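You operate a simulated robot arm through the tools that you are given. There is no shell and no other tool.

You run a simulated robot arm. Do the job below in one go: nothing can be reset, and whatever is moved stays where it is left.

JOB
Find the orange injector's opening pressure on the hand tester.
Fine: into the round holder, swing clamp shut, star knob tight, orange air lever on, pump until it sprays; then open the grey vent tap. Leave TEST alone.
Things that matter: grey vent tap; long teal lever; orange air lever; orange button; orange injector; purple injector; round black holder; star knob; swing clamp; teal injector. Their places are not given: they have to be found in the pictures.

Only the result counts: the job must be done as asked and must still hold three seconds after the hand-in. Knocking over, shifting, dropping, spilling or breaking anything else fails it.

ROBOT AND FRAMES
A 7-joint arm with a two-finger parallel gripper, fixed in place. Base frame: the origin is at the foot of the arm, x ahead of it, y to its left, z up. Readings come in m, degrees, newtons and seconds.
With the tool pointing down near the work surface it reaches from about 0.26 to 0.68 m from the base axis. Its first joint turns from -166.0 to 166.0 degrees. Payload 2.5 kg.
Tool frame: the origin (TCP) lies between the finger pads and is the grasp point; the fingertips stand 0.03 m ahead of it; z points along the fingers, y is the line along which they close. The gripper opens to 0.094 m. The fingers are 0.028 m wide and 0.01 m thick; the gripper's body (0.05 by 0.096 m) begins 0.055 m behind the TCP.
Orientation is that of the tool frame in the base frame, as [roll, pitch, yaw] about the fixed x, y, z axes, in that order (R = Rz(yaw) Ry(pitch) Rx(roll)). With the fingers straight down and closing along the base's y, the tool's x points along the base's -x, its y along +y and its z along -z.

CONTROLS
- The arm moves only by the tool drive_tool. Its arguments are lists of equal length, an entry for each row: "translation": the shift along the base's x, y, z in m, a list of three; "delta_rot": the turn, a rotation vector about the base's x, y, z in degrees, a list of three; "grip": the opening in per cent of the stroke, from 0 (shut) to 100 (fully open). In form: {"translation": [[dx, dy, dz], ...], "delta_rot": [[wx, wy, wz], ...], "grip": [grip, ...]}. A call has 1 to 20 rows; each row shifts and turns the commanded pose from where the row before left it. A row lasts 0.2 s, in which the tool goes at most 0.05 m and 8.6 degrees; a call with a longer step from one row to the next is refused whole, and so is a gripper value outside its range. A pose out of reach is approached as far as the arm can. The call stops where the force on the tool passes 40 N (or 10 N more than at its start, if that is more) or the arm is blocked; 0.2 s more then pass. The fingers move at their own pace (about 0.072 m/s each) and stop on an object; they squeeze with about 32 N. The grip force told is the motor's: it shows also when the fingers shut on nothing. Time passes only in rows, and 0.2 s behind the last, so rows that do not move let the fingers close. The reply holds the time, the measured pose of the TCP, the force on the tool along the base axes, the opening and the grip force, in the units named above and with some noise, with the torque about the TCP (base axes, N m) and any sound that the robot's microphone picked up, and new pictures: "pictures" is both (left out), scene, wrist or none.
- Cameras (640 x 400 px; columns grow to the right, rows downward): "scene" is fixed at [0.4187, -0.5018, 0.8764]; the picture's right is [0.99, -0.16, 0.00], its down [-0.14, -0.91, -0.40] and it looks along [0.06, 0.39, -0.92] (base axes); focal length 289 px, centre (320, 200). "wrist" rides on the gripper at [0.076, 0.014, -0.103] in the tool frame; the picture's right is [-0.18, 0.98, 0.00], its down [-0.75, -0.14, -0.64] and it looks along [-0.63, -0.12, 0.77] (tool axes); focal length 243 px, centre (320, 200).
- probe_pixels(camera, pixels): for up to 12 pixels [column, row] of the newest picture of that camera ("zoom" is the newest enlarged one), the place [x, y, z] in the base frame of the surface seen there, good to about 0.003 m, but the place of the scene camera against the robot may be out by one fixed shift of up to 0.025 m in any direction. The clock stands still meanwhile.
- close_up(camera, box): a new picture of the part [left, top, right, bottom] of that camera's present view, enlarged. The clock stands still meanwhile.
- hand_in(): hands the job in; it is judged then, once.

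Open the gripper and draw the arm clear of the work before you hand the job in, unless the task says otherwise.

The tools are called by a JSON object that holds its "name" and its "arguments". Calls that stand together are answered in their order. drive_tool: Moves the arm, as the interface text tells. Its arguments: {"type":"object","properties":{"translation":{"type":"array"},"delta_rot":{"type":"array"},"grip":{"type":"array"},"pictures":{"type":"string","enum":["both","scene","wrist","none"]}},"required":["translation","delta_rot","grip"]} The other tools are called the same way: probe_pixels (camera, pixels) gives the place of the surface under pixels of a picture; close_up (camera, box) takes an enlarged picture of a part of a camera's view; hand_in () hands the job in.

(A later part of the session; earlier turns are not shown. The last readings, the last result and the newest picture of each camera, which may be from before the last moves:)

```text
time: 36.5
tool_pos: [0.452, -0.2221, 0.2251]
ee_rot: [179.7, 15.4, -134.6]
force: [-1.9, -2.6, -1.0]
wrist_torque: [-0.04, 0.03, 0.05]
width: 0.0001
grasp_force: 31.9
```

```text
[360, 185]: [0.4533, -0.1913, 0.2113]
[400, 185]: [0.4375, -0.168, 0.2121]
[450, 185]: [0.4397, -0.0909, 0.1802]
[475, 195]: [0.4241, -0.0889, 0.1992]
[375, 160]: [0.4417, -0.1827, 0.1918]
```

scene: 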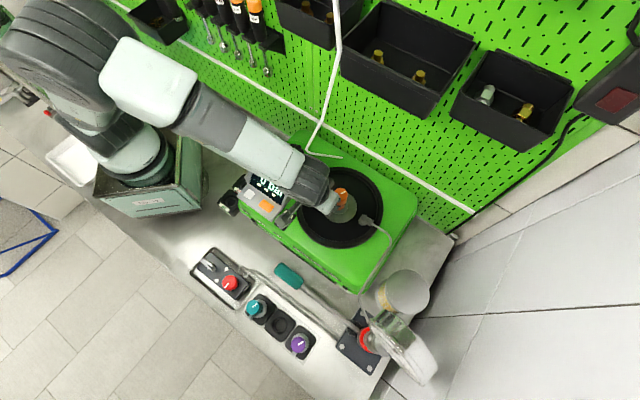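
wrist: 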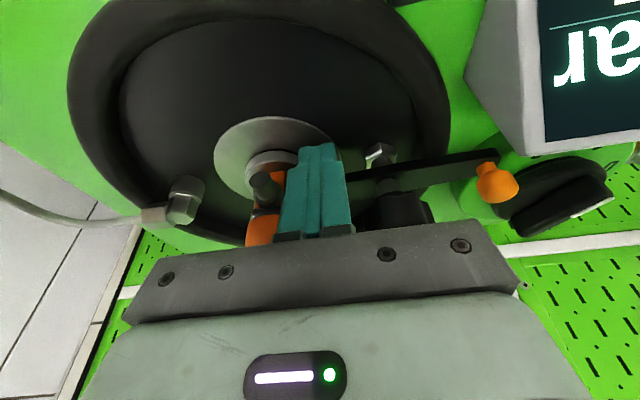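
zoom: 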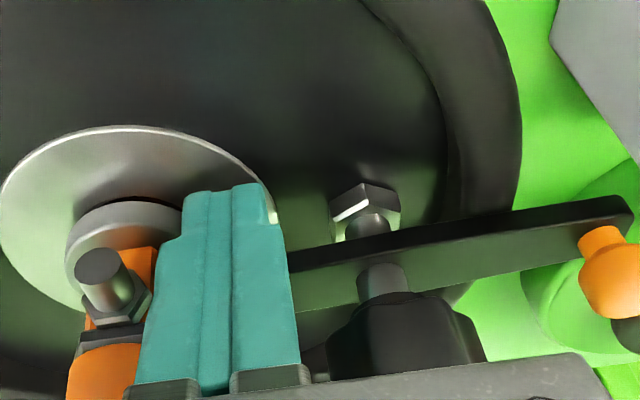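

The beam moved freely again with small force. I'll back the fingers out and up to see the beam's angle relative to the injector.

{"name": "drive_tool", "arguments": {"translation": [[-0.007, -0.007, 0], [-0.01, -0.01, 0.01], [-0.01, -0.015, 0.04], [-0.005, -0.02, 0.04], [-0.01, -0.03, 0.03], [0, 0, 0]], "delta_rot": [[0, 0, 0], [0, 0, 0], [0, 0, 0], [0, 0, 0], [0, 0, 0], [0, 0, 0]], "grip": [0, 0, 0, 0, 0, 0]}}

{"name": "close_up", "arguments": {"camera": "wrist", "box": [260, 40, 460, 180]}}

{"name": "close_up", "arguments": {"camera": "scene", "box": [280, 150, 380, 230]}}

```text
time: 38.0
tool_pos: [0.4106, -0.3041, 0.3447]
ee_rot: [179.8, 15.3, -134.6]
force: [0.5, -0.8, -0.6]
wrist_torque: [0.01, -0.02, 0.01]
width: 0.0
grasp_force: 31.8
```

scene: 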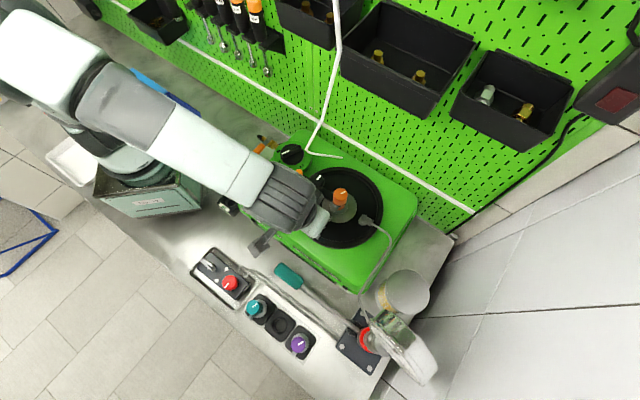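
wrist: 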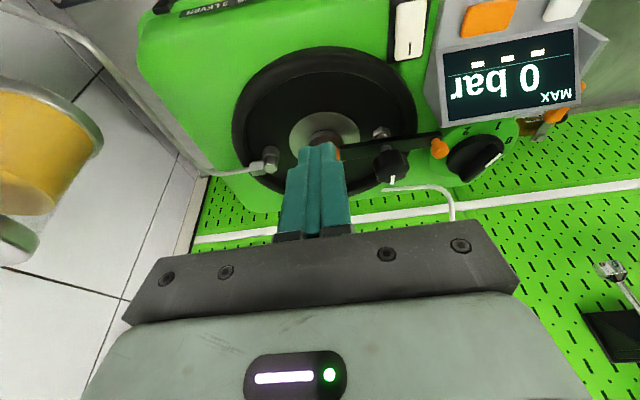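

```text
2.86 times, centred on (360, 110) of wrist
```

zoom: 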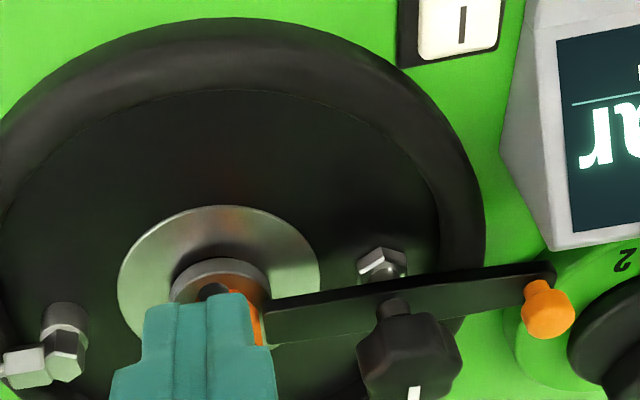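

```text
5.00 times, centred on (330, 190) of scene
```

zoom: 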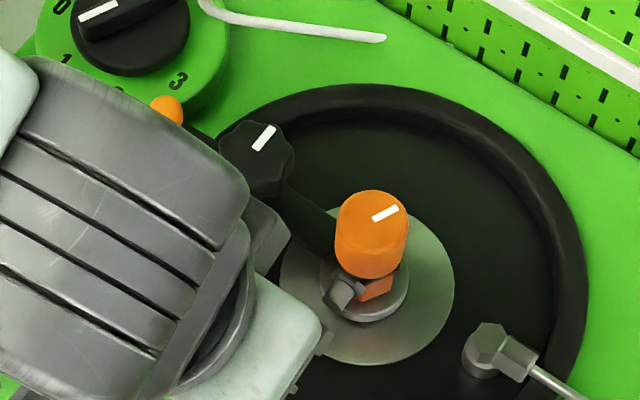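

The gripper hides the beam tip. I'll shift sideways toward (+x,-y) for a clear view of beam and injector.

{"name": "drive_tool", "arguments": {"translation": [[0.02, -0.03, 0.02], [0.02, -0.03, 0.02], [0.01, -0.02, 0.02], [0, 0, 0]], "delta_rot": [[0, 0, 0], [0, 0, 0], [0, 0, 0], [0, 0, 0]], "grip": [0, 0, 0, 0]}}

{"name": "close_up", "arguments": {"camera": "wrist", "box": [330, 70, 470, 170]}}

{"name": "close_up", "arguments": {"camera": "scene", "box": [280, 150, 380, 230]}}

```text
time: 39.0
tool_pos: [0.4619, -0.3839, 0.4043]
ee_rot: [179.8, 15.3, -134.6]
force: [-0.7, 0.7, 0.0]
wrist_torque: [0.02, -0.02, -0.01]
width: 0.0001
grasp_force: 32.6
```

scene: 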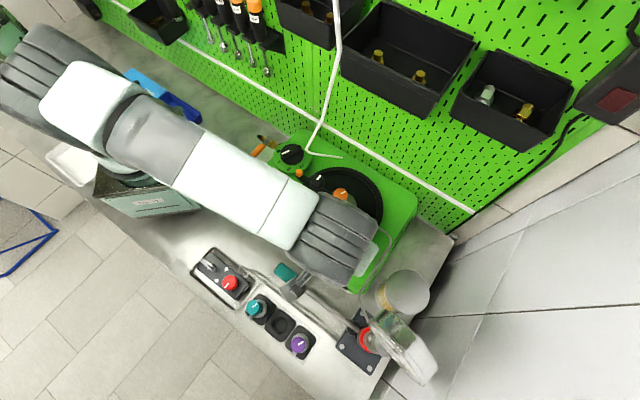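
wrist: 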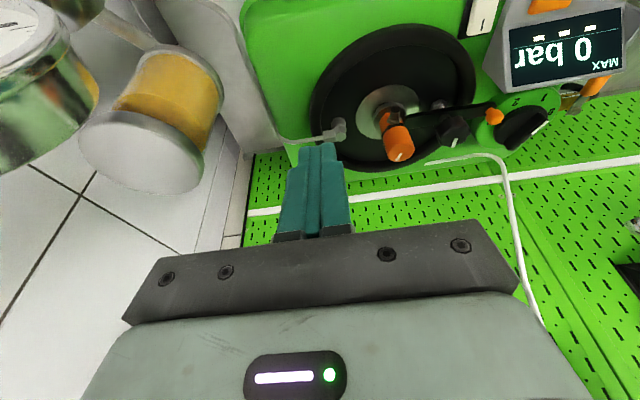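

```text
4.00 times, centred on (400, 120) of wrist
```

zoom: 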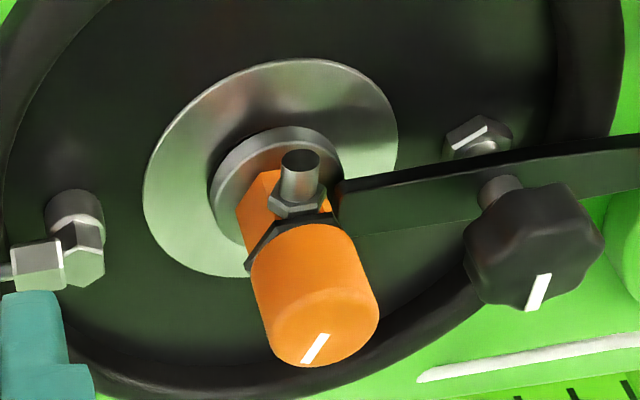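

```text
5.00 times, centred on (330, 190) of scene
```

zoom: 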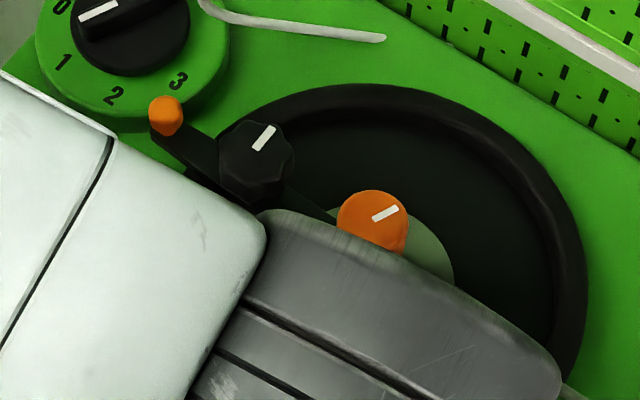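

I'll probe the beam tip and other end in this view to compute its closed angle.

{"name": "probe_pixels", "arguments": {"camera": "zoom", "pixels": [[350, 200], [350, 225], [420, 190], [420, 215], [620, 160], [620, 185], [480, 130], [500, 190], [530, 235], [320, 330], [270, 150]]}}

{"name": "probe_pixels", "arguments": {"camera": "wrist", "pixels": [[494, 116], [480, 112], [478, 106], [452, 130], [398, 152], [405, 135]]}}

```text
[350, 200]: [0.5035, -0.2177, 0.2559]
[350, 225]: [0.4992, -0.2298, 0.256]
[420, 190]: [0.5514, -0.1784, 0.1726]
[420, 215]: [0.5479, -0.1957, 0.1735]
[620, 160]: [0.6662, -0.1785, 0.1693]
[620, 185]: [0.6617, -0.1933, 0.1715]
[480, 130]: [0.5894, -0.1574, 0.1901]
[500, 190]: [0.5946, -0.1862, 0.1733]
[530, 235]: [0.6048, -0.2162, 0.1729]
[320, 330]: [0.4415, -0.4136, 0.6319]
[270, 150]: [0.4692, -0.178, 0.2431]
```

```text
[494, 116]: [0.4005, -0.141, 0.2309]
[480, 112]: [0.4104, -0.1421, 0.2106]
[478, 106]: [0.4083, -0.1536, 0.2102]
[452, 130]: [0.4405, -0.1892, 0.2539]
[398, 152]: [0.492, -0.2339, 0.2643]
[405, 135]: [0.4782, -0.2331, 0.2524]
```

The ball is now at (0.4005,-0.141), i.e. the beam is at about 142°, having met no stop yet. I'll return to the pushing position and press a little further to see if there is a closed stop.

{"name": "drive_tool", "arguments": {"translation": [[-0.01, 0.035, -0.02], [-0.01, 0.035, -0.02], [-0.007, 0.035, -0.02], [0, 0.035, -0.025], [0, 0.0055, -0.03], [0, 0, -0.03], [0, 0, -0.02], [0, 0, -0.0115], [0, 0, 0]], "delta_rot": [[0, 0, 0], [0, 0, 0], [0, 0, 0], [0, 0, 0], [0, 0, 0], [0, 0, 0], [0, 0, 0], [0, 0, 0], [0, 0, 0]], "grip": [0, 0, 0, 0, 0, 0, 0, 0, 0]}}

{"name": "close_up", "arguments": {"camera": "wrist", "box": [220, 60, 500, 240]}}

```text
time: 41.0
tool_pos: [0.4332, -0.2385, 0.2293]
ee_rot: [179.8, 15.3, -134.7]
force: [-1.1, 0.1, 0.4]
wrist_torque: [-0.02, 0.01, 0.0]
width: 0.0
grasp_force: 31.9
```

scene: 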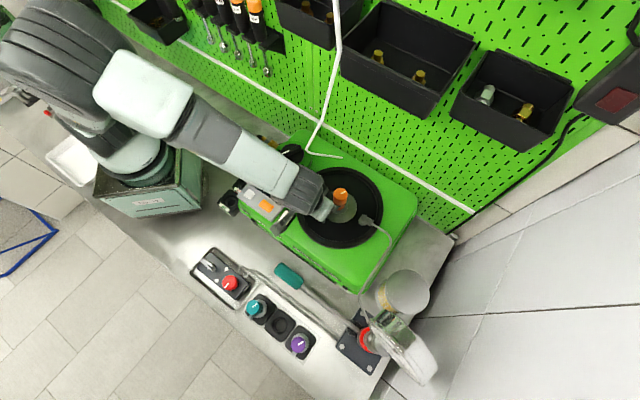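
wrist: 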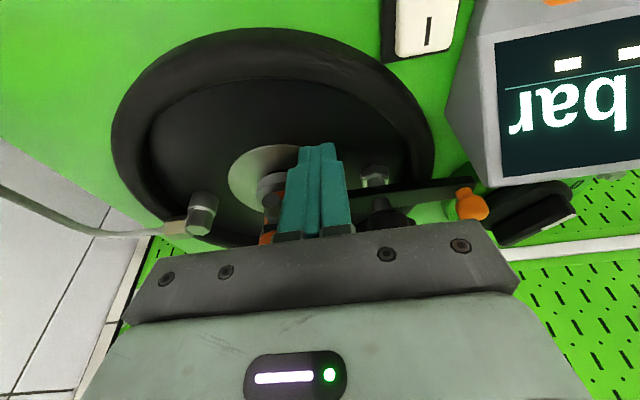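

```text
2.22 times, centred on (360, 150) of wrist
```

zoom: 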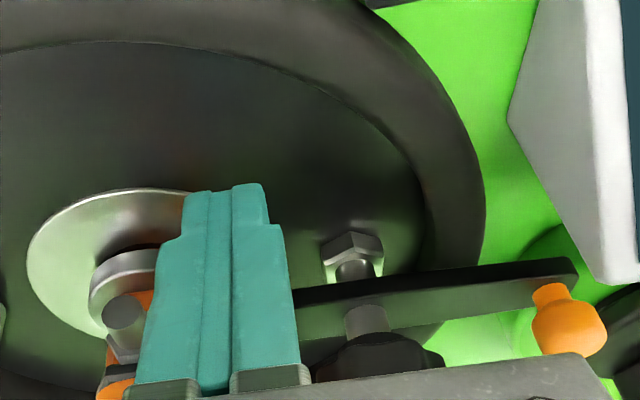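

I'll advance to the beam and push in small steps, watching force.

{"name": "drive_tool", "arguments": {"translation": [[0.009, 0.005, -0.001], [0.009, 0.006, 0], [0.004, 0.004, 0], [0.002, 0.003, 0], [0.002, 0.003, 0], [0, 0, 0]], "delta_rot": [[0, 0, 0], [0, 0, 0], [0, 0, 0], [0, 0, 0], [0, 0, 0], [0, 0, 0]], "grip": [0, 0, 0, 0, 0, 0], "pictures": "wrist"}}

{"name": "close_up", "arguments": {"camera": "wrist", "box": [220, 60, 500, 240]}}

```text
time: 42.1
tool_pos: [0.4564, -0.2248, 0.2291]
ee_rot: [179.8, 14.8, -135.1]
force: [-3.1, -4.0, 1.5]
wrist_torque: [-0.02, 0.1, 0.0]
width: 0.0
grasp_force: 31.9
stopped in row 5: the force on the tool passed its limit at 44 N (the readings are from after the stop); the commanded pose is now the measured one
```

wrist: 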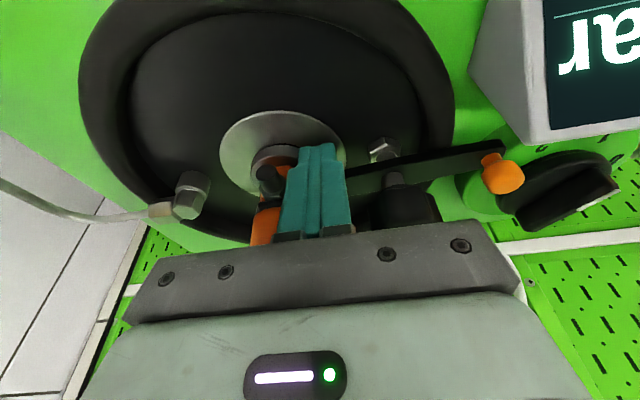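

```text
2.22 times, centred on (360, 150) of wrist
```

zoom: 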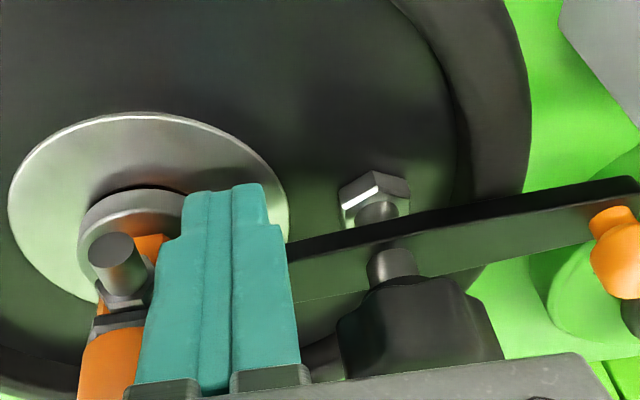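

A firm stop at 44 N: this looks like the clamp's closed stop. I'll check the ball position and then back out and up.

{"name": "probe_pixels", "arguments": {"camera": "wrist", "pixels": [[501, 174], [470, 158], [400, 175], [382, 150], [275, 155], [264, 215]]}}

{"name": "drive_tool", "arguments": {"translation": [[-0.007, -0.008, 0], [-0.01, -0.01, 0.01], [-0.01, -0.015, 0.04], [0.005, -0.02, 0.04], [0.02, -0.03, 0.03], [0.02, -0.035, 0.025], [0, 0, 0]], "delta_rot": [[0, 0, 0], [0, 0, 0], [0, 0, 0], [0, 0, 0], [0, 0, 0], [0, 0, 0], [0, 0, 0]], "grip": [0, 0, 0, 0, 0, 0, 0]}}

{"name": "close_up", "arguments": {"camera": "wrist", "box": [330, 70, 490, 190]}}

```text
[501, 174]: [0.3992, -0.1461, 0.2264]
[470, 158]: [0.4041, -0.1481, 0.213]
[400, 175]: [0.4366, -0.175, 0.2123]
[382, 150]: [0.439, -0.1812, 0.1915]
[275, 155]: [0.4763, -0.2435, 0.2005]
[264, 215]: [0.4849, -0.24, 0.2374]
```

```text
time: 43.8
tool_pos: [0.4711, -0.3399, 0.3764]
ee_rot: [179.9, 14.9, -134.9]
force: [-0.8, 0.3, -0.6]
wrist_torque: [-0.01, 0.0, -0.01]
width: 0.0002
grasp_force: 32.2
```

scene: 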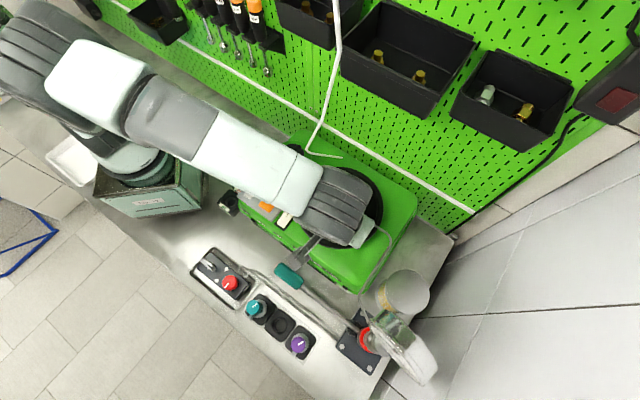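
wrist: 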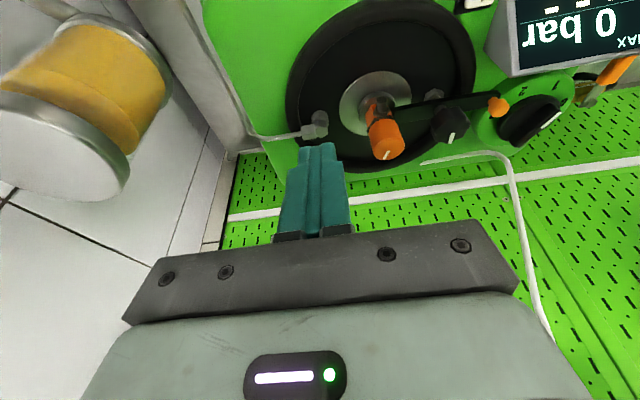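

```text
3.33 times, centred on (410, 130) of wrist
```

zoom: 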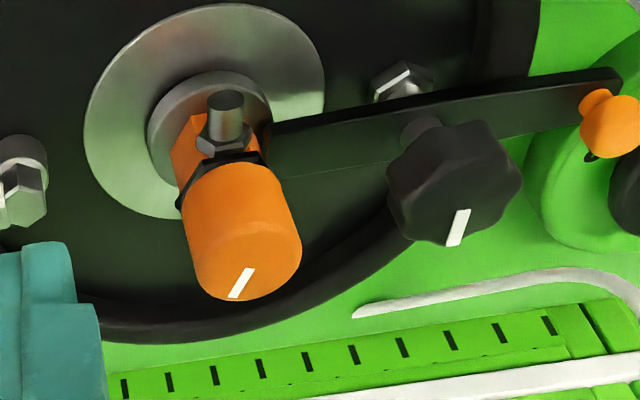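

The clamp tip now overlaps the injector's flange, at a stop. Next is the star knob: I'll turn the tool +75° and lean it 20° toward 300° so hand and forearm stay clear of the tube, with fingers open.

{"name": "drive_tool", "arguments": {"translation": [[0, 0.007, 0], [-0.002, 0.007, 0], [-0.002, 0.007, 0], [-0.002, 0.007, 0], [-0.002, 0.007, 0], [-0.002, 0.007, 0], [-0.002, 0.007, 0], [-0.002, 0.007, 0], [-0.002, 0.007, 0], [-0.002, 0.007, 0], [0, 0, 0], [0, 0, 0]], "delta_rot": [[0, 0, 7.5], [0, 0, 7.5], [0, 0, 7.5], [0, 0, 7.5], [0, 0, 7.5], [0, 0, 7.5], [0, 0, 7.5], [0, 0, 7.5], [0, 0, 7.5], [0, 0, 7.5], [4.33, 2.5, 0], [0, 0, 0]], "grip": [65, 65, 65, 65, 65, 65, 65, 65, 65, 65, 65, 65]}}

{"name": "close_up", "arguments": {"camera": "wrist", "box": [200, 40, 440, 220]}}

```text
time: 46.4
tool_pos: [0.4551, -0.2721, 0.3746]
ee_rot: [179.9, 19.8, -59.9]
force: [0.5, -0.8, 0.3]
wrist_torque: [0.07, 0.03, -0.02]
width: 0.0608
grasp_force: 0.0
```

scene: 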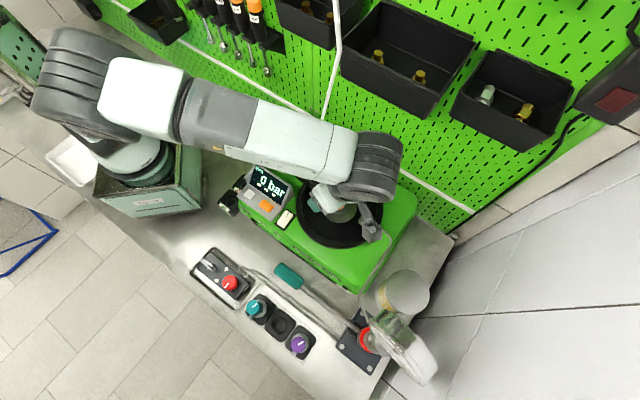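
wrist: 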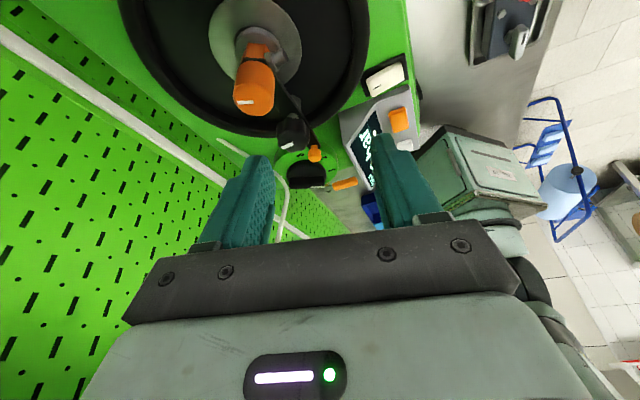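

```text
2.22 times, centred on (320, 130) of wrist
```

zoom: 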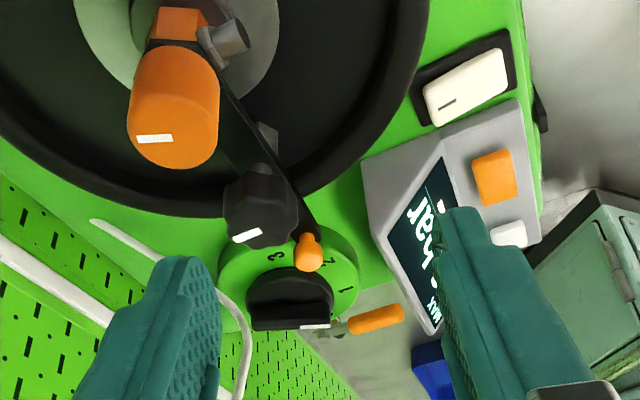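

The knob (mark near (287,146)) and injector are in view. I'll probe the knob top and surroundings to pin its centre.

{"name": "close_up", "arguments": {"camera": "wrist", "box": [262, 105, 332, 165]}}

{"name": "probe_pixels", "arguments": {"camera": "wrist", "pixels": [[292, 140], [280, 135], [305, 135], [290, 150], [292, 128], [300, 145], [315, 155], [312, 148], [307, 128], [255, 100], [275, 148]]}}

```text
6.67 times, centred on (297, 135) of wrist
```

zoom: 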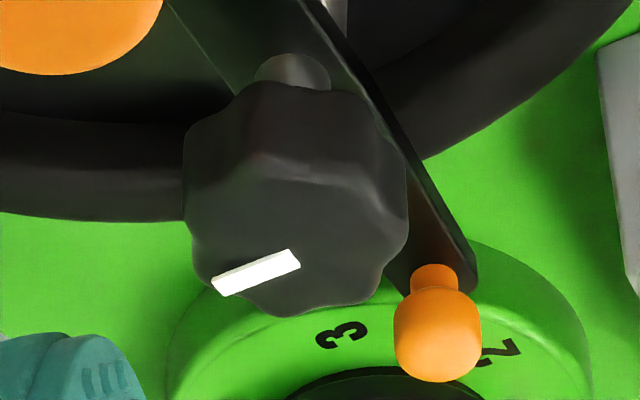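

```text
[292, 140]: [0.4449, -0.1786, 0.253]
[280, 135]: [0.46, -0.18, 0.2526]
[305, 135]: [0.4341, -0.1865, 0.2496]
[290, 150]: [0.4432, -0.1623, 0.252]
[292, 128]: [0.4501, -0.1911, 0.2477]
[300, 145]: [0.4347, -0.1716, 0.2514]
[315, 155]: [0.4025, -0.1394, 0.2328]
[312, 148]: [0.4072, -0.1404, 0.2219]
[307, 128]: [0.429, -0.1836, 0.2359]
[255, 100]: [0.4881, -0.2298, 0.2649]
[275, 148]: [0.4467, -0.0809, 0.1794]
```

The knob centre is about (0.443,-0.1755), top z≈0.2525. I'll turn to lean direction 285° and move to a pre-grasp point 7 cm back along the tool axis.

{"name": "drive_tool", "arguments": {"translation": [[-0.001, 0.015, 0], [-0.001, 0.015, -0.01], [-0.001, 0.015, -0.015], [-0.001, 0.015, -0.015], [-0.002, 0.0135, -0.02], [0, 0, 0], [0, 0, 0]], "delta_rot": [[0, 0, -5], [0, 0, -5], [0, 0, -5], [0, 0, 0], [0, 0, 0], [0, 0, 0], [0, 0, 0]], "grip": [65, 65, 65, 65, 65, 65, 65]}}

{"name": "close_up", "arguments": {"camera": "wrist", "box": [200, 60, 440, 240]}}

```text
time: 48.0
tool_pos: [0.4479, -0.199, 0.3131]
ee_rot: [179.9, 20.0, -75.0]
force: [0.6, 0.4, 0.6]
wrist_torque: [0.02, 0.01, -0.02]
width: 0.061
grasp_force: 0.0
```

scene: 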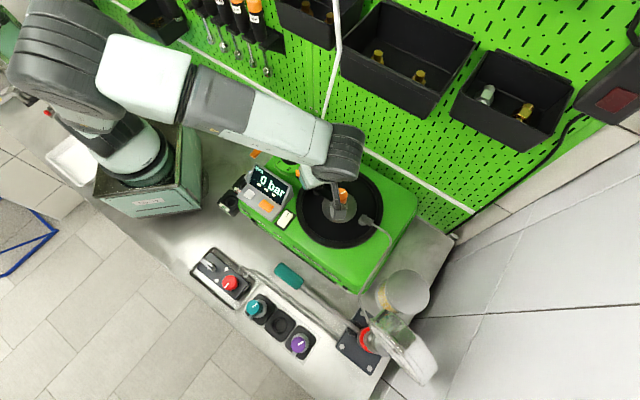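
wrist: 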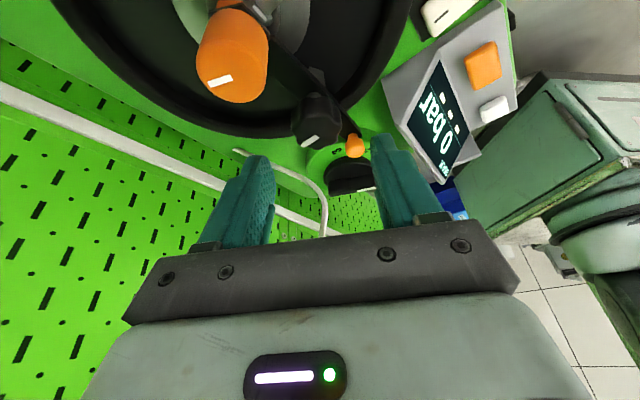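

```text
2.22 times, centred on (320, 150) of wrist
```

zoom: 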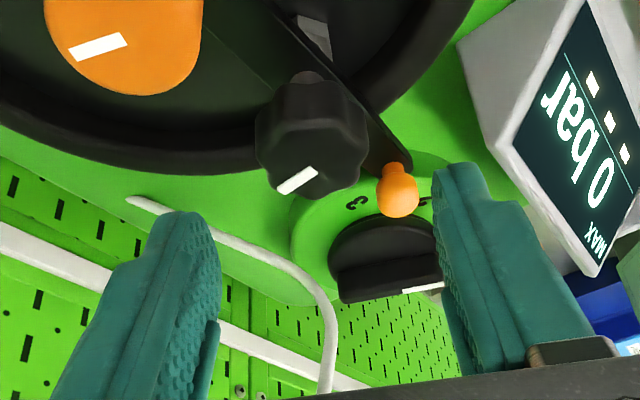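

The knob sits centred between the open fingers. I'll descend along the tool axis to the knob.

{"name": "drive_tool", "arguments": {"translation": [[0.0005, 0.0065, -0.0165], [-0.001, 0.006, -0.0165], [-0.001, 0.006, -0.0165], [-0.001, 0.005, -0.0145], [0, 0, 0], [0, 0, 0]], "delta_rot": [[0, 0, 0], [0, 0, 0], [0, 0, 0], [0, 0, 0], [0, 0, 0], [0, 0, 0]], "grip": [65, 65, 65, 65, 65, 65]}}

{"name": "close_up", "arguments": {"camera": "wrist", "box": [200, 80, 440, 250]}}

{"name": "close_up", "arguments": {"camera": "scene", "box": [270, 120, 400, 220]}}

```text
time: 49.4
tool_pos: [0.4475, -0.1757, 0.2502]
ee_rot: [180.0, 19.9, -75.0]
force: [0.6, 0.8, -0.2]
wrist_torque: [-0.01, -0.03, 0.02]
width: 0.061
grasp_force: 0.0
```

scene: 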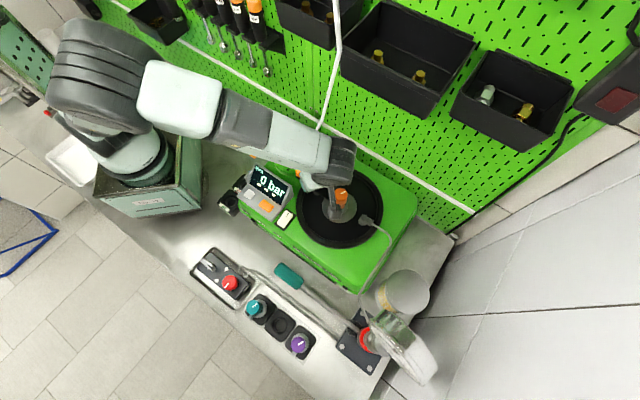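
wrist: 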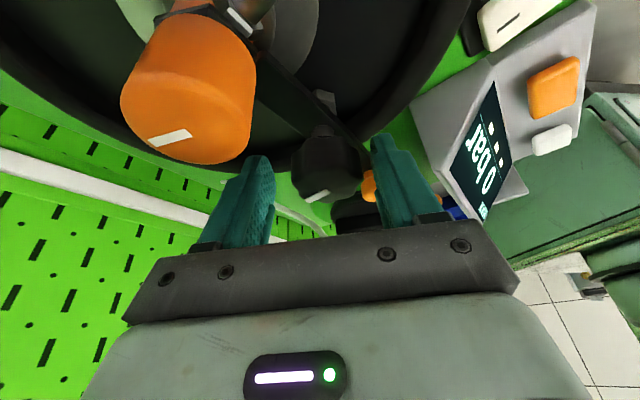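

```text
2.35 times, centred on (320, 165) of wrist
```

zoom: 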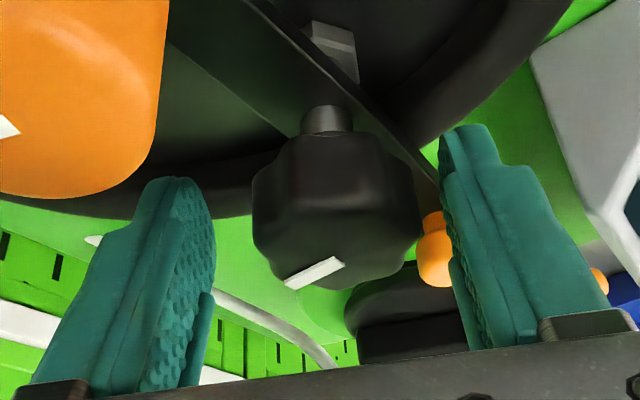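

```text
4.00 times, centred on (335, 170) of scene
```

zoom: 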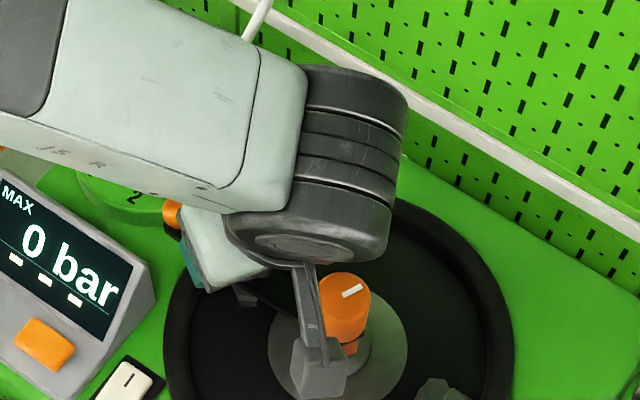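

The knob is between the pads, about 4 mm toward the right finger. I'll centre and close on it.

{"name": "drive_tool", "arguments": {"translation": [[-0.004, -0.001, -0.001], [0, 0, 0], [0, 0, 0], [0, 0, 0], [0, 0, 0]], "delta_rot": [[0, 0, 0], [0, 0, 0], [0, 0, 0], [0, 0, 0], [0, 0, 0]], "grip": [65, 20, 20, 20, 20], "pictures": "wrist"}}

{"name": "close_up", "arguments": {"camera": "wrist", "box": [200, 80, 440, 250]}}

```text
time: 50.5
tool_pos: [0.4448, -0.1759, 0.2501]
ee_rot: [179.8, 19.9, -75.0]
force: [-9.3, 0.4, 1.3]
wrist_torque: [-0.05, -0.42, 0.01]
width: 0.0361
grasp_force: 45.4
```

wrist: 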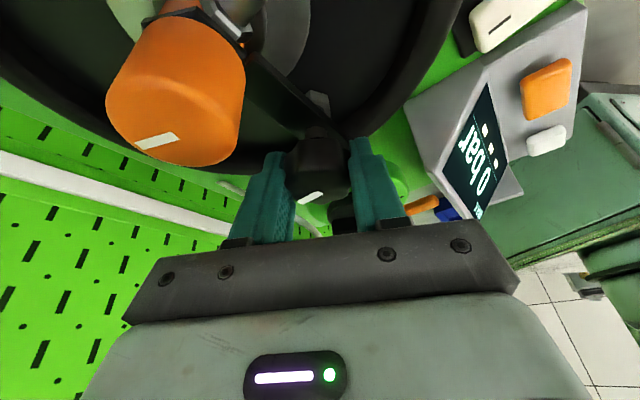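

```text
2.35 times, centred on (320, 165) of wrist
```

zoom: 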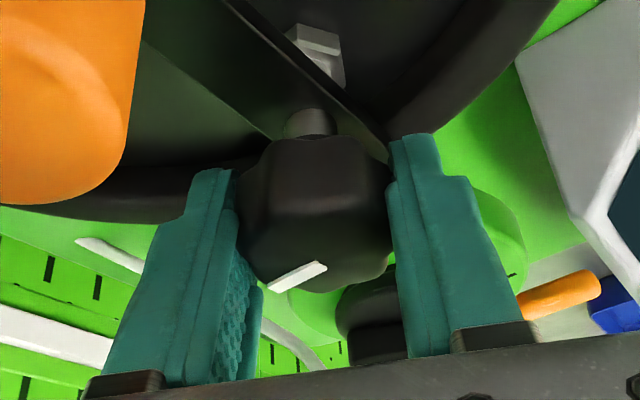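

Gripped the knob (width 0.036). I'll ease the sideways load by 2 mm and turn clockwise in small steps, watching the torque.

{"name": "drive_tool", "arguments": {"translation": [[-0.002, 0, 0], [0, 0, 0], [0, 0, 0], [0, 0, 0], [0, 0, 0]], "delta_rot": [[0, 0, 0], [0, 0, -6], [0, 0, -6], [0, 0, -6], [0, 0, 0]], "grip": [20, 20, 20, 20, 20], "pictures": "wrist"}}

{"name": "close_up", "arguments": {"camera": "wrist", "box": [200, 80, 440, 250]}}

```text
time: 51.6
tool_pos: [0.4449, -0.1759, 0.2503]
ee_rot: [-179.6, 19.7, -92.7]
force: [5.6, -2.2, -2.8]
wrist_torque: [0.07, 0.83, 0.01]
width: 0.0362
grasp_force: 45.0
stopped in row 5: the force on the tool passed its limit at 40 N (the readings are from after the stop); the commanded pose is now the measured one
```

wrist: 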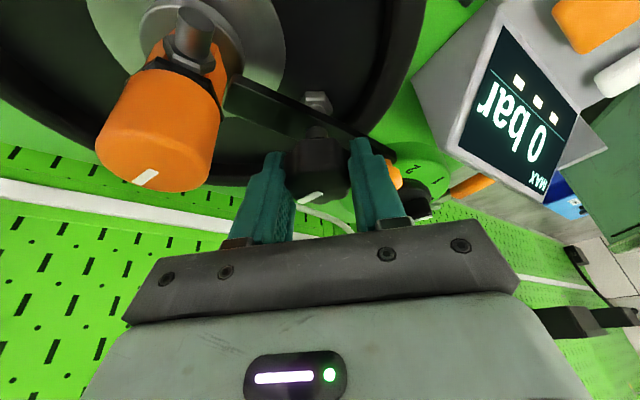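

```text
2.35 times, centred on (320, 165) of wrist
```

zoom: 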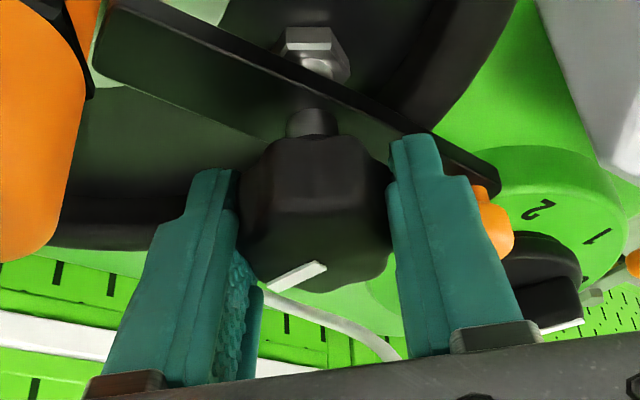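

The knob turned 18° with the fingers (mark still at the same place between them); a lateral force spike stopped the call. I'll continue in smaller steps, moving the TCP to keep the knob axis fixed.

{"name": "drive_tool", "arguments": {"translation": [[-0.0004, 0, 0], [-0.0004, 0, 0], [0, 0, 0]], "delta_rot": [[0, 0, -3], [0, 0, -3], [0, 0, 0]], "grip": [20, 20, 20], "pictures": "wrist"}}

```text
time: 52.4
tool_pos: [0.4444, -0.1775, 0.2495]
ee_rot: [-179.3, 19.7, -98.7]
force: [33.5, -4.0, -18.6]
wrist_torque: [0.56, 0.63, -0.03]
width: 0.0368
grasp_force: 45.1
```

wrist: 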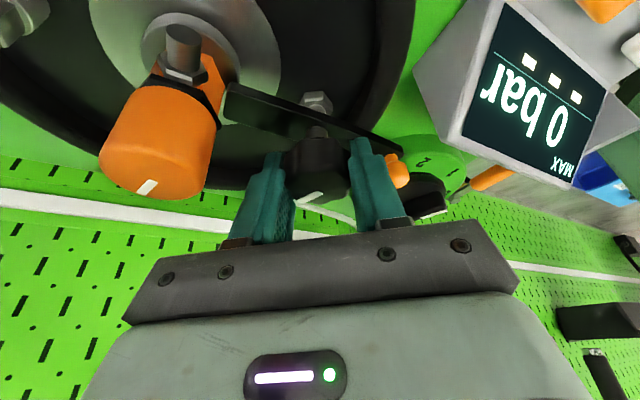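

The environment pushes the tool +x (33 N) and down (19 N): the knob is threading down. I'll relax by +1 mm in x and -0.7 mm in z and check.

{"name": "drive_tool", "arguments": {"translation": [[0.001, 0, -0.0007], [0, 0, 0]], "delta_rot": [[0, 0, 0], [0, 0, 0]], "grip": [20, 20], "pictures": "none"}}

```text
time: 53.0
tool_pos: [0.4444, -0.1771, 0.2503]
ee_rot: [-179.5, 19.7, -98.6]
force: [19.6, -4.2, 9.0]
wrist_torque: [0.06, 0.35, 0.01]
width: 0.0364
grasp_force: 45.6
```

Relaxing helped. To find the true knob axis I'll probe the knob's top surface in the current view.

{"name": "drive_tool", "arguments": {"translation": [[0.0012, 0, 0.0002]], "delta_rot": [[0, 0, 0]], "grip": [20], "pictures": "wrist"}}

{"name": "close_up", "arguments": {"camera": "wrist", "box": [270, 120, 370, 220]}}

```text
time: 53.4
tool_pos: [0.445, -0.1761, 0.2498]
ee_rot: [-179.7, 19.8, -98.6]
force: [3.6, -3.3, 22.0]
wrist_torque: [-0.75, 0.43, -0.01]
width: 0.0363
grasp_force: 44.8
```

wrist: 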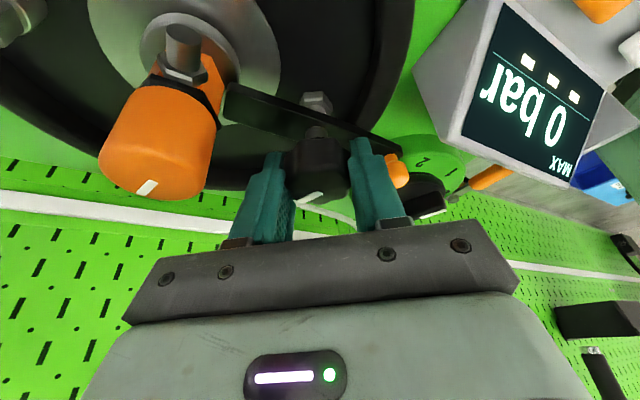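

```text
4.00 times, centred on (320, 170) of wrist
```

zoom: 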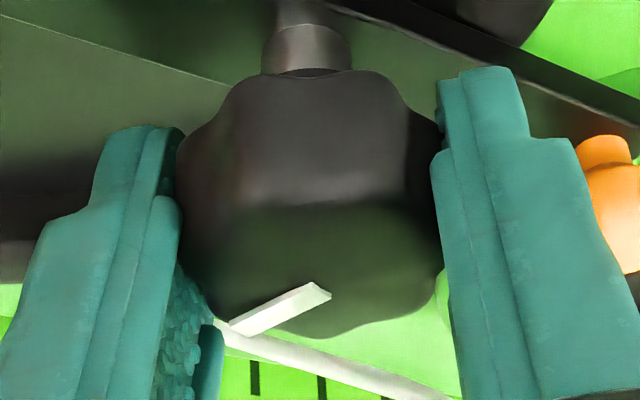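

{"name": "probe_pixels", "arguments": {"camera": "zoom", "pixels": [[310, 268], [215, 250], [420, 255], [310, 215], [320, 330], [245, 325], [320, 292], [310, 140], [310, 50]]}}

```text
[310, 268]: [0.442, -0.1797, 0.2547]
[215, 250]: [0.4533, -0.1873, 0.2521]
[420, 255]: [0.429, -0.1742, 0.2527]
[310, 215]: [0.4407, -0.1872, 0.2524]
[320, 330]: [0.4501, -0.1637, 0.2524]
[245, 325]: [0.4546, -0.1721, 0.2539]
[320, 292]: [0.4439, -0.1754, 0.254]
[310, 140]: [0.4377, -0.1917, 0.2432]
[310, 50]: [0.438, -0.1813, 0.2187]
```

The knob axis is near (0.443,-0.178), so my grip was ~8 mm off-centre. I'll open, recentre, turn back to lean 290°, and regrip.

{"name": "drive_tool", "arguments": {"translation": [[0, 0, 0], [0, 0, 0], [-0.0015, -0.0055, 0], [0, 0, 0], [0, 0, 0], [0, 0, 0], [0.001, 0, 0], [0, 0, 0]], "delta_rot": [[0, 0, 0], [0, 0, 0], [0, 0, 0], [0, 0, 7], [0, 0, 7], [0, 0, 7], [0, 0, 8], [0, 0, 0]], "grip": [65, 65, 65, 65, 65, 65, 65, 65], "pictures": "wrist"}}

{"name": "close_up", "arguments": {"camera": "wrist", "box": [220, 100, 420, 240]}}

```text
time: 55.2
tool_pos: [0.4455, -0.1809, 0.25]
ee_rot: [-179.6, 19.8, -69.5]
force: [-0.3, 0.4, -0.9]
wrist_torque: [-0.03, -0.04, 0.01]
width: 0.0608
grasp_force: 0.0
```

wrist: 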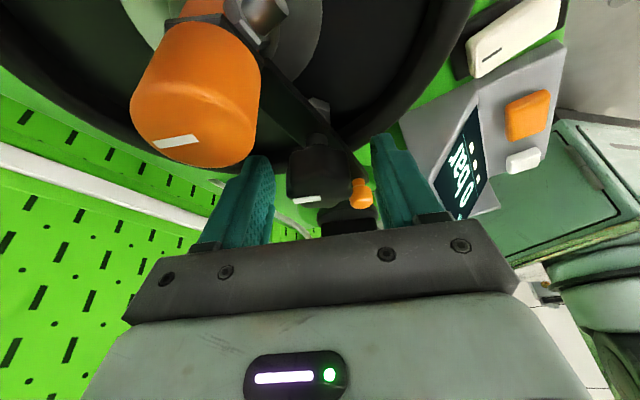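

```text
2.86 times, centred on (320, 170) of wrist
```

zoom: 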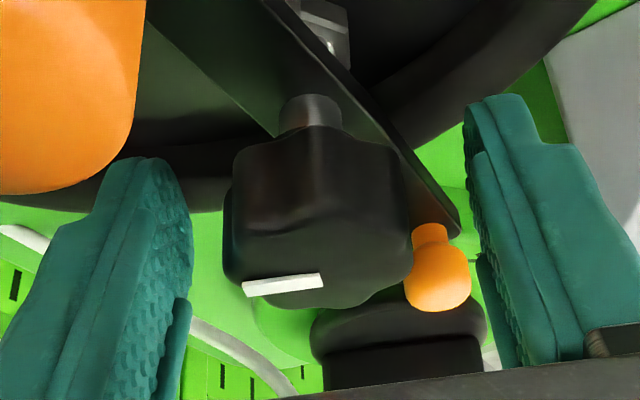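

Centred now and the knob kept its new angle. I'll close and turn clockwise 28° in this call.

{"name": "drive_tool", "arguments": {"translation": [[0, 0, 0], [0, 0, 0], [0, 0, 0], [-0.0004, -0.0001, 0], [-0.0004, -0.0001, 0], [-0.0004, 0, 0], [-0.0004, 0, 0], [0, 0, 0]], "delta_rot": [[0, 0, 0], [0, 0, 0], [0, 0, 0], [0, 0, -7], [0, 0, -7], [0, 0, -7], [0, 0, -7], [0, 0, 0]], "grip": [20, 20, 20, 20, 20, 20, 20, 20], "pictures": "wrist"}}

```text
time: 56.4
tool_pos: [0.4462, -0.18, 0.2516]
ee_rot: [-179.6, 20.0, -80.0]
force: [-0.7, 0.6, 6.1]
wrist_torque: [-0.41, 0.67, 0.0]
width: 0.0361
grasp_force: 45.0
stopped in row 5: the force on the tool passed its limit at 43 N (the readings are from after the stop); the commanded pose is now the measured one
```

wrist: 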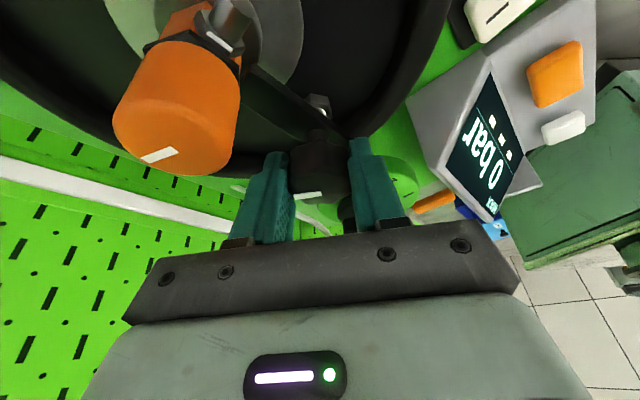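

Stopped at 43 N after 10°, with little residual load. I'll continue in short strokes and read forces each time.

{"name": "drive_tool", "arguments": {"translation": [[0, 0, 0.0004], [0, 0, 0], [0, 0, 0]], "delta_rot": [[0, 0, -4], [0, 0, -4], [0, 0, 0]], "grip": [20, 20, 20], "pictures": "wrist"}}

```text
time: 57.2
tool_pos: [0.4441, -0.181, 0.2512]
ee_rot: [-179.7, 20.0, -88.1]
force: [-5.8, -2.7, 11.2]
wrist_torque: [0.67, 1.55, 0.0]
width: 0.0359
grasp_force: 45.0
```

wrist: 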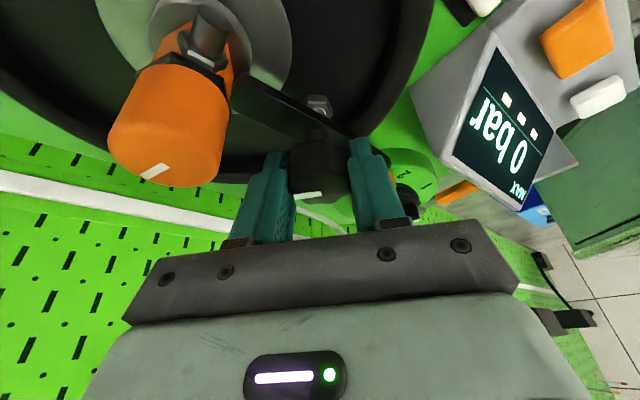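

Forces are moderate (11 N). Continue turning with small compensating shifts.

{"name": "drive_tool", "arguments": {"translation": [[-0.0003, 0, 0.0002], [-0.0003, 0, 0], [-0.0003, 0, 0], [0, 0, 0]], "delta_rot": [[0, 0, -4], [0, 0, -4], [0, 0, -4], [0, 0, 0]], "grip": [20, 20, 20, 20], "pictures": "wrist"}}

```text
time: 58.2
tool_pos: [0.4437, -0.1804, 0.2518]
ee_rot: [-179.8, 19.8, -100.0]
force: [-23.5, -0.9, 12.6]
wrist_torque: [0.04, 0.3, 0.09]
width: 0.0359
grasp_force: 45.3
```

wrist: 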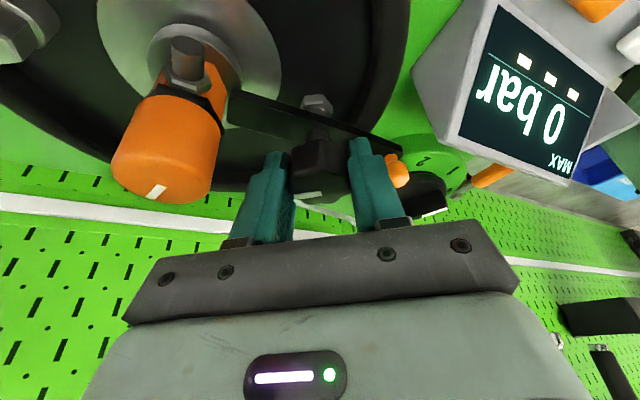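

Force is -23 N in x, so I'll move the TCP about 1.5 mm toward -x while continuing.

{"name": "drive_tool", "arguments": {"translation": [[-0.0015, 0, 0], [-0.0006, 0, -0.0002], [-0.0006, 0.0001, 0], [-0.0005, 0.0002, 0], [0, 0, 0]], "delta_rot": [[0, 0, 0], [0, 0, -4], [0, 0, -4], [0, 0, -4], [0, 0, 0]], "grip": [20, 20, 20, 20, 20], "pictures": "wrist"}}

{"name": "close_up", "arguments": {"camera": "wrist", "box": [200, 60, 440, 240]}}

```text
time: 59.4
tool_pos: [0.4431, -0.1803, 0.2517]
ee_rot: [-179.6, 20.0, -112.0]
force: [9.1, 0.4, -0.2]
wrist_torque: [0.72, 0.56, -0.06]
width: 0.0363
grasp_force: 45.2
```

wrist: 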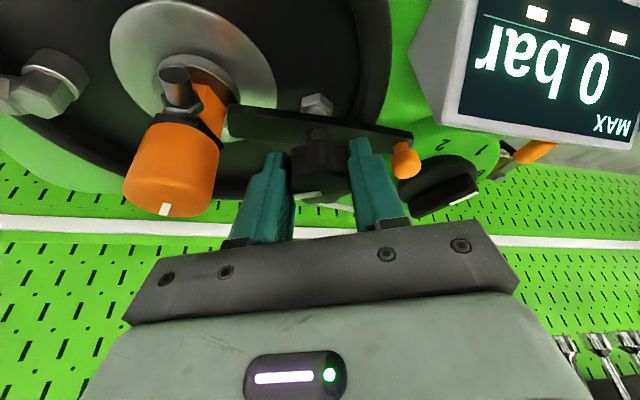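

```text
2.22 times, centred on (320, 150) of wrist
```

zoom: 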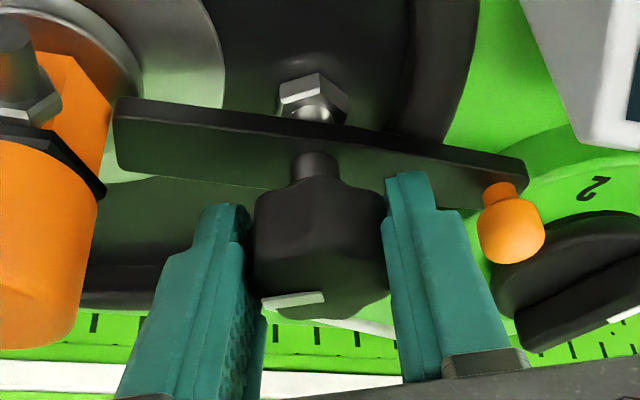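

Good: forces are low. I'll continue turning another 20°.

{"name": "drive_tool", "arguments": {"translation": [[0.0002, 0.0002, 0], [-0.0003, 0.0002, 0], [-0.0003, 0.0002, 0], [-0.0003, 0.0003, 0], [-0.0003, 0.0003, 0], [0, 0, 0]], "delta_rot": [[0, 0, -4], [0, 0, -4], [0, 0, -4], [0, 0, -4], [0, 0, -4], [0, 0, 0]], "grip": [20, 20, 20, 20, 20, 20], "pictures": "wrist"}}

```text
time: 60.8
tool_pos: [0.4421, -0.179, 0.2515]
ee_rot: [-179.4, 19.9, -132.1]
force: [32.9, 4.0, -10.4]
wrist_torque: [0.52, 0.36, -0.09]
width: 0.036
grasp_force: 44.9
```

wrist: 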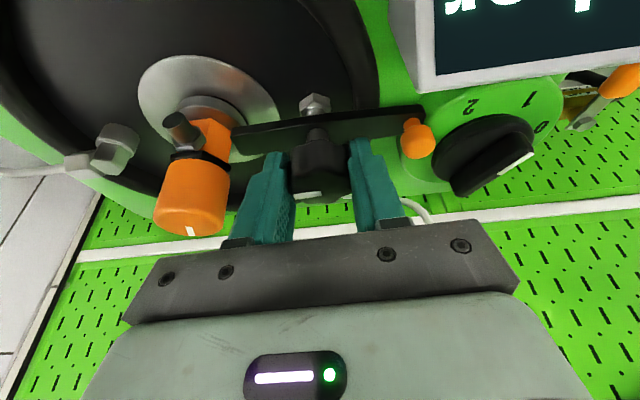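

Force +33 N in x; I'll relieve by +2 mm in x and keep turning another ~20°.

{"name": "drive_tool", "arguments": {"translation": [[0.002, 0, -0.0003], [0.0002, 0.0003, 0], [0.0002, 0.0003, 0], [0.0002, 0.0003, 0], [0.0002, 0.0003, 0], [0.0002, 0.0003, 0], [0, 0, 0]], "delta_rot": [[0, 0, 0], [0, 0, -4], [0, 0, -4], [0, 0, -4], [0, 0, -4], [0, 0, -4], [0, 0, 0]], "grip": [20, 20, 20, 20, 20, 20, 20], "pictures": "wrist"}}

{"name": "close_up", "arguments": {"camera": "wrist", "box": [200, 60, 440, 240]}}

```text
time: 62.0
tool_pos: [0.439, -0.1772, 0.2505]
ee_rot: [-179.9, 19.5, -147.6]
force: [-4.5, 1.3, 6.1]
wrist_torque: [0.43, -0.5, 0.01]
width: 0.0359
grasp_force: 45.0
stopped in row 6: the force on the tool passed its limit at 46 N (the readings are from after the stop); the commanded pose is now the measured one
```

wrist: 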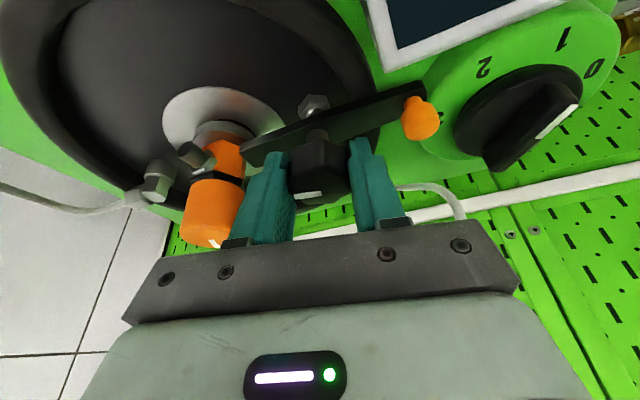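

```text
2.22 times, centred on (320, 150) of wrist
```

zoom: 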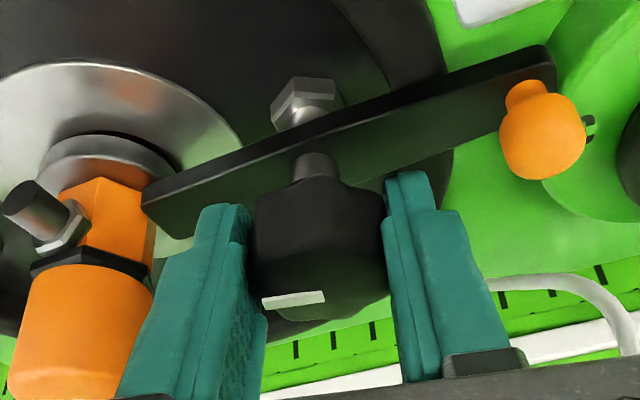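

Stopped at 46 N after about 103° total. I'll try a very small further turn and read the torque directly.

{"name": "drive_tool", "arguments": {"translation": [[0.0, 0.0, 0]], "delta_rot": [[0, 0, -4]], "grip": [20], "pictures": "none"}}

{"name": "drive_tool", "arguments": {"translation": [[0.0, 0.0, 0]], "delta_rot": [[0, 0, -3]], "grip": [20], "pictures": "wrist"}}

```text
time: 62.4
tool_pos: [0.4398, -0.1775, 0.2509]
ee_rot: [-179.9, 19.6, -151.6]
force: [-11.1, 2.3, 11.0]
wrist_torque: [-0.14, -0.28, 0.0]
width: 0.036
grasp_force: 44.7
```

```text
time: 62.8
tool_pos: [0.439, -0.1771, 0.2514]
ee_rot: [180.0, 19.5, -154.5]
force: [-14.7, 5.8, 12.1]
wrist_torque: [-0.08, -0.52, 0.05]
width: 0.0359
grasp_force: 44.9
```

wrist: 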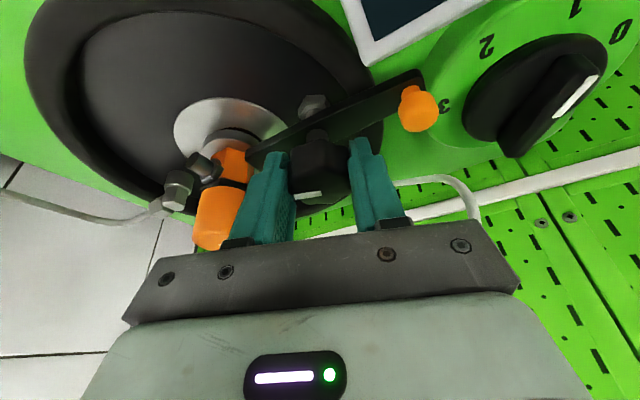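

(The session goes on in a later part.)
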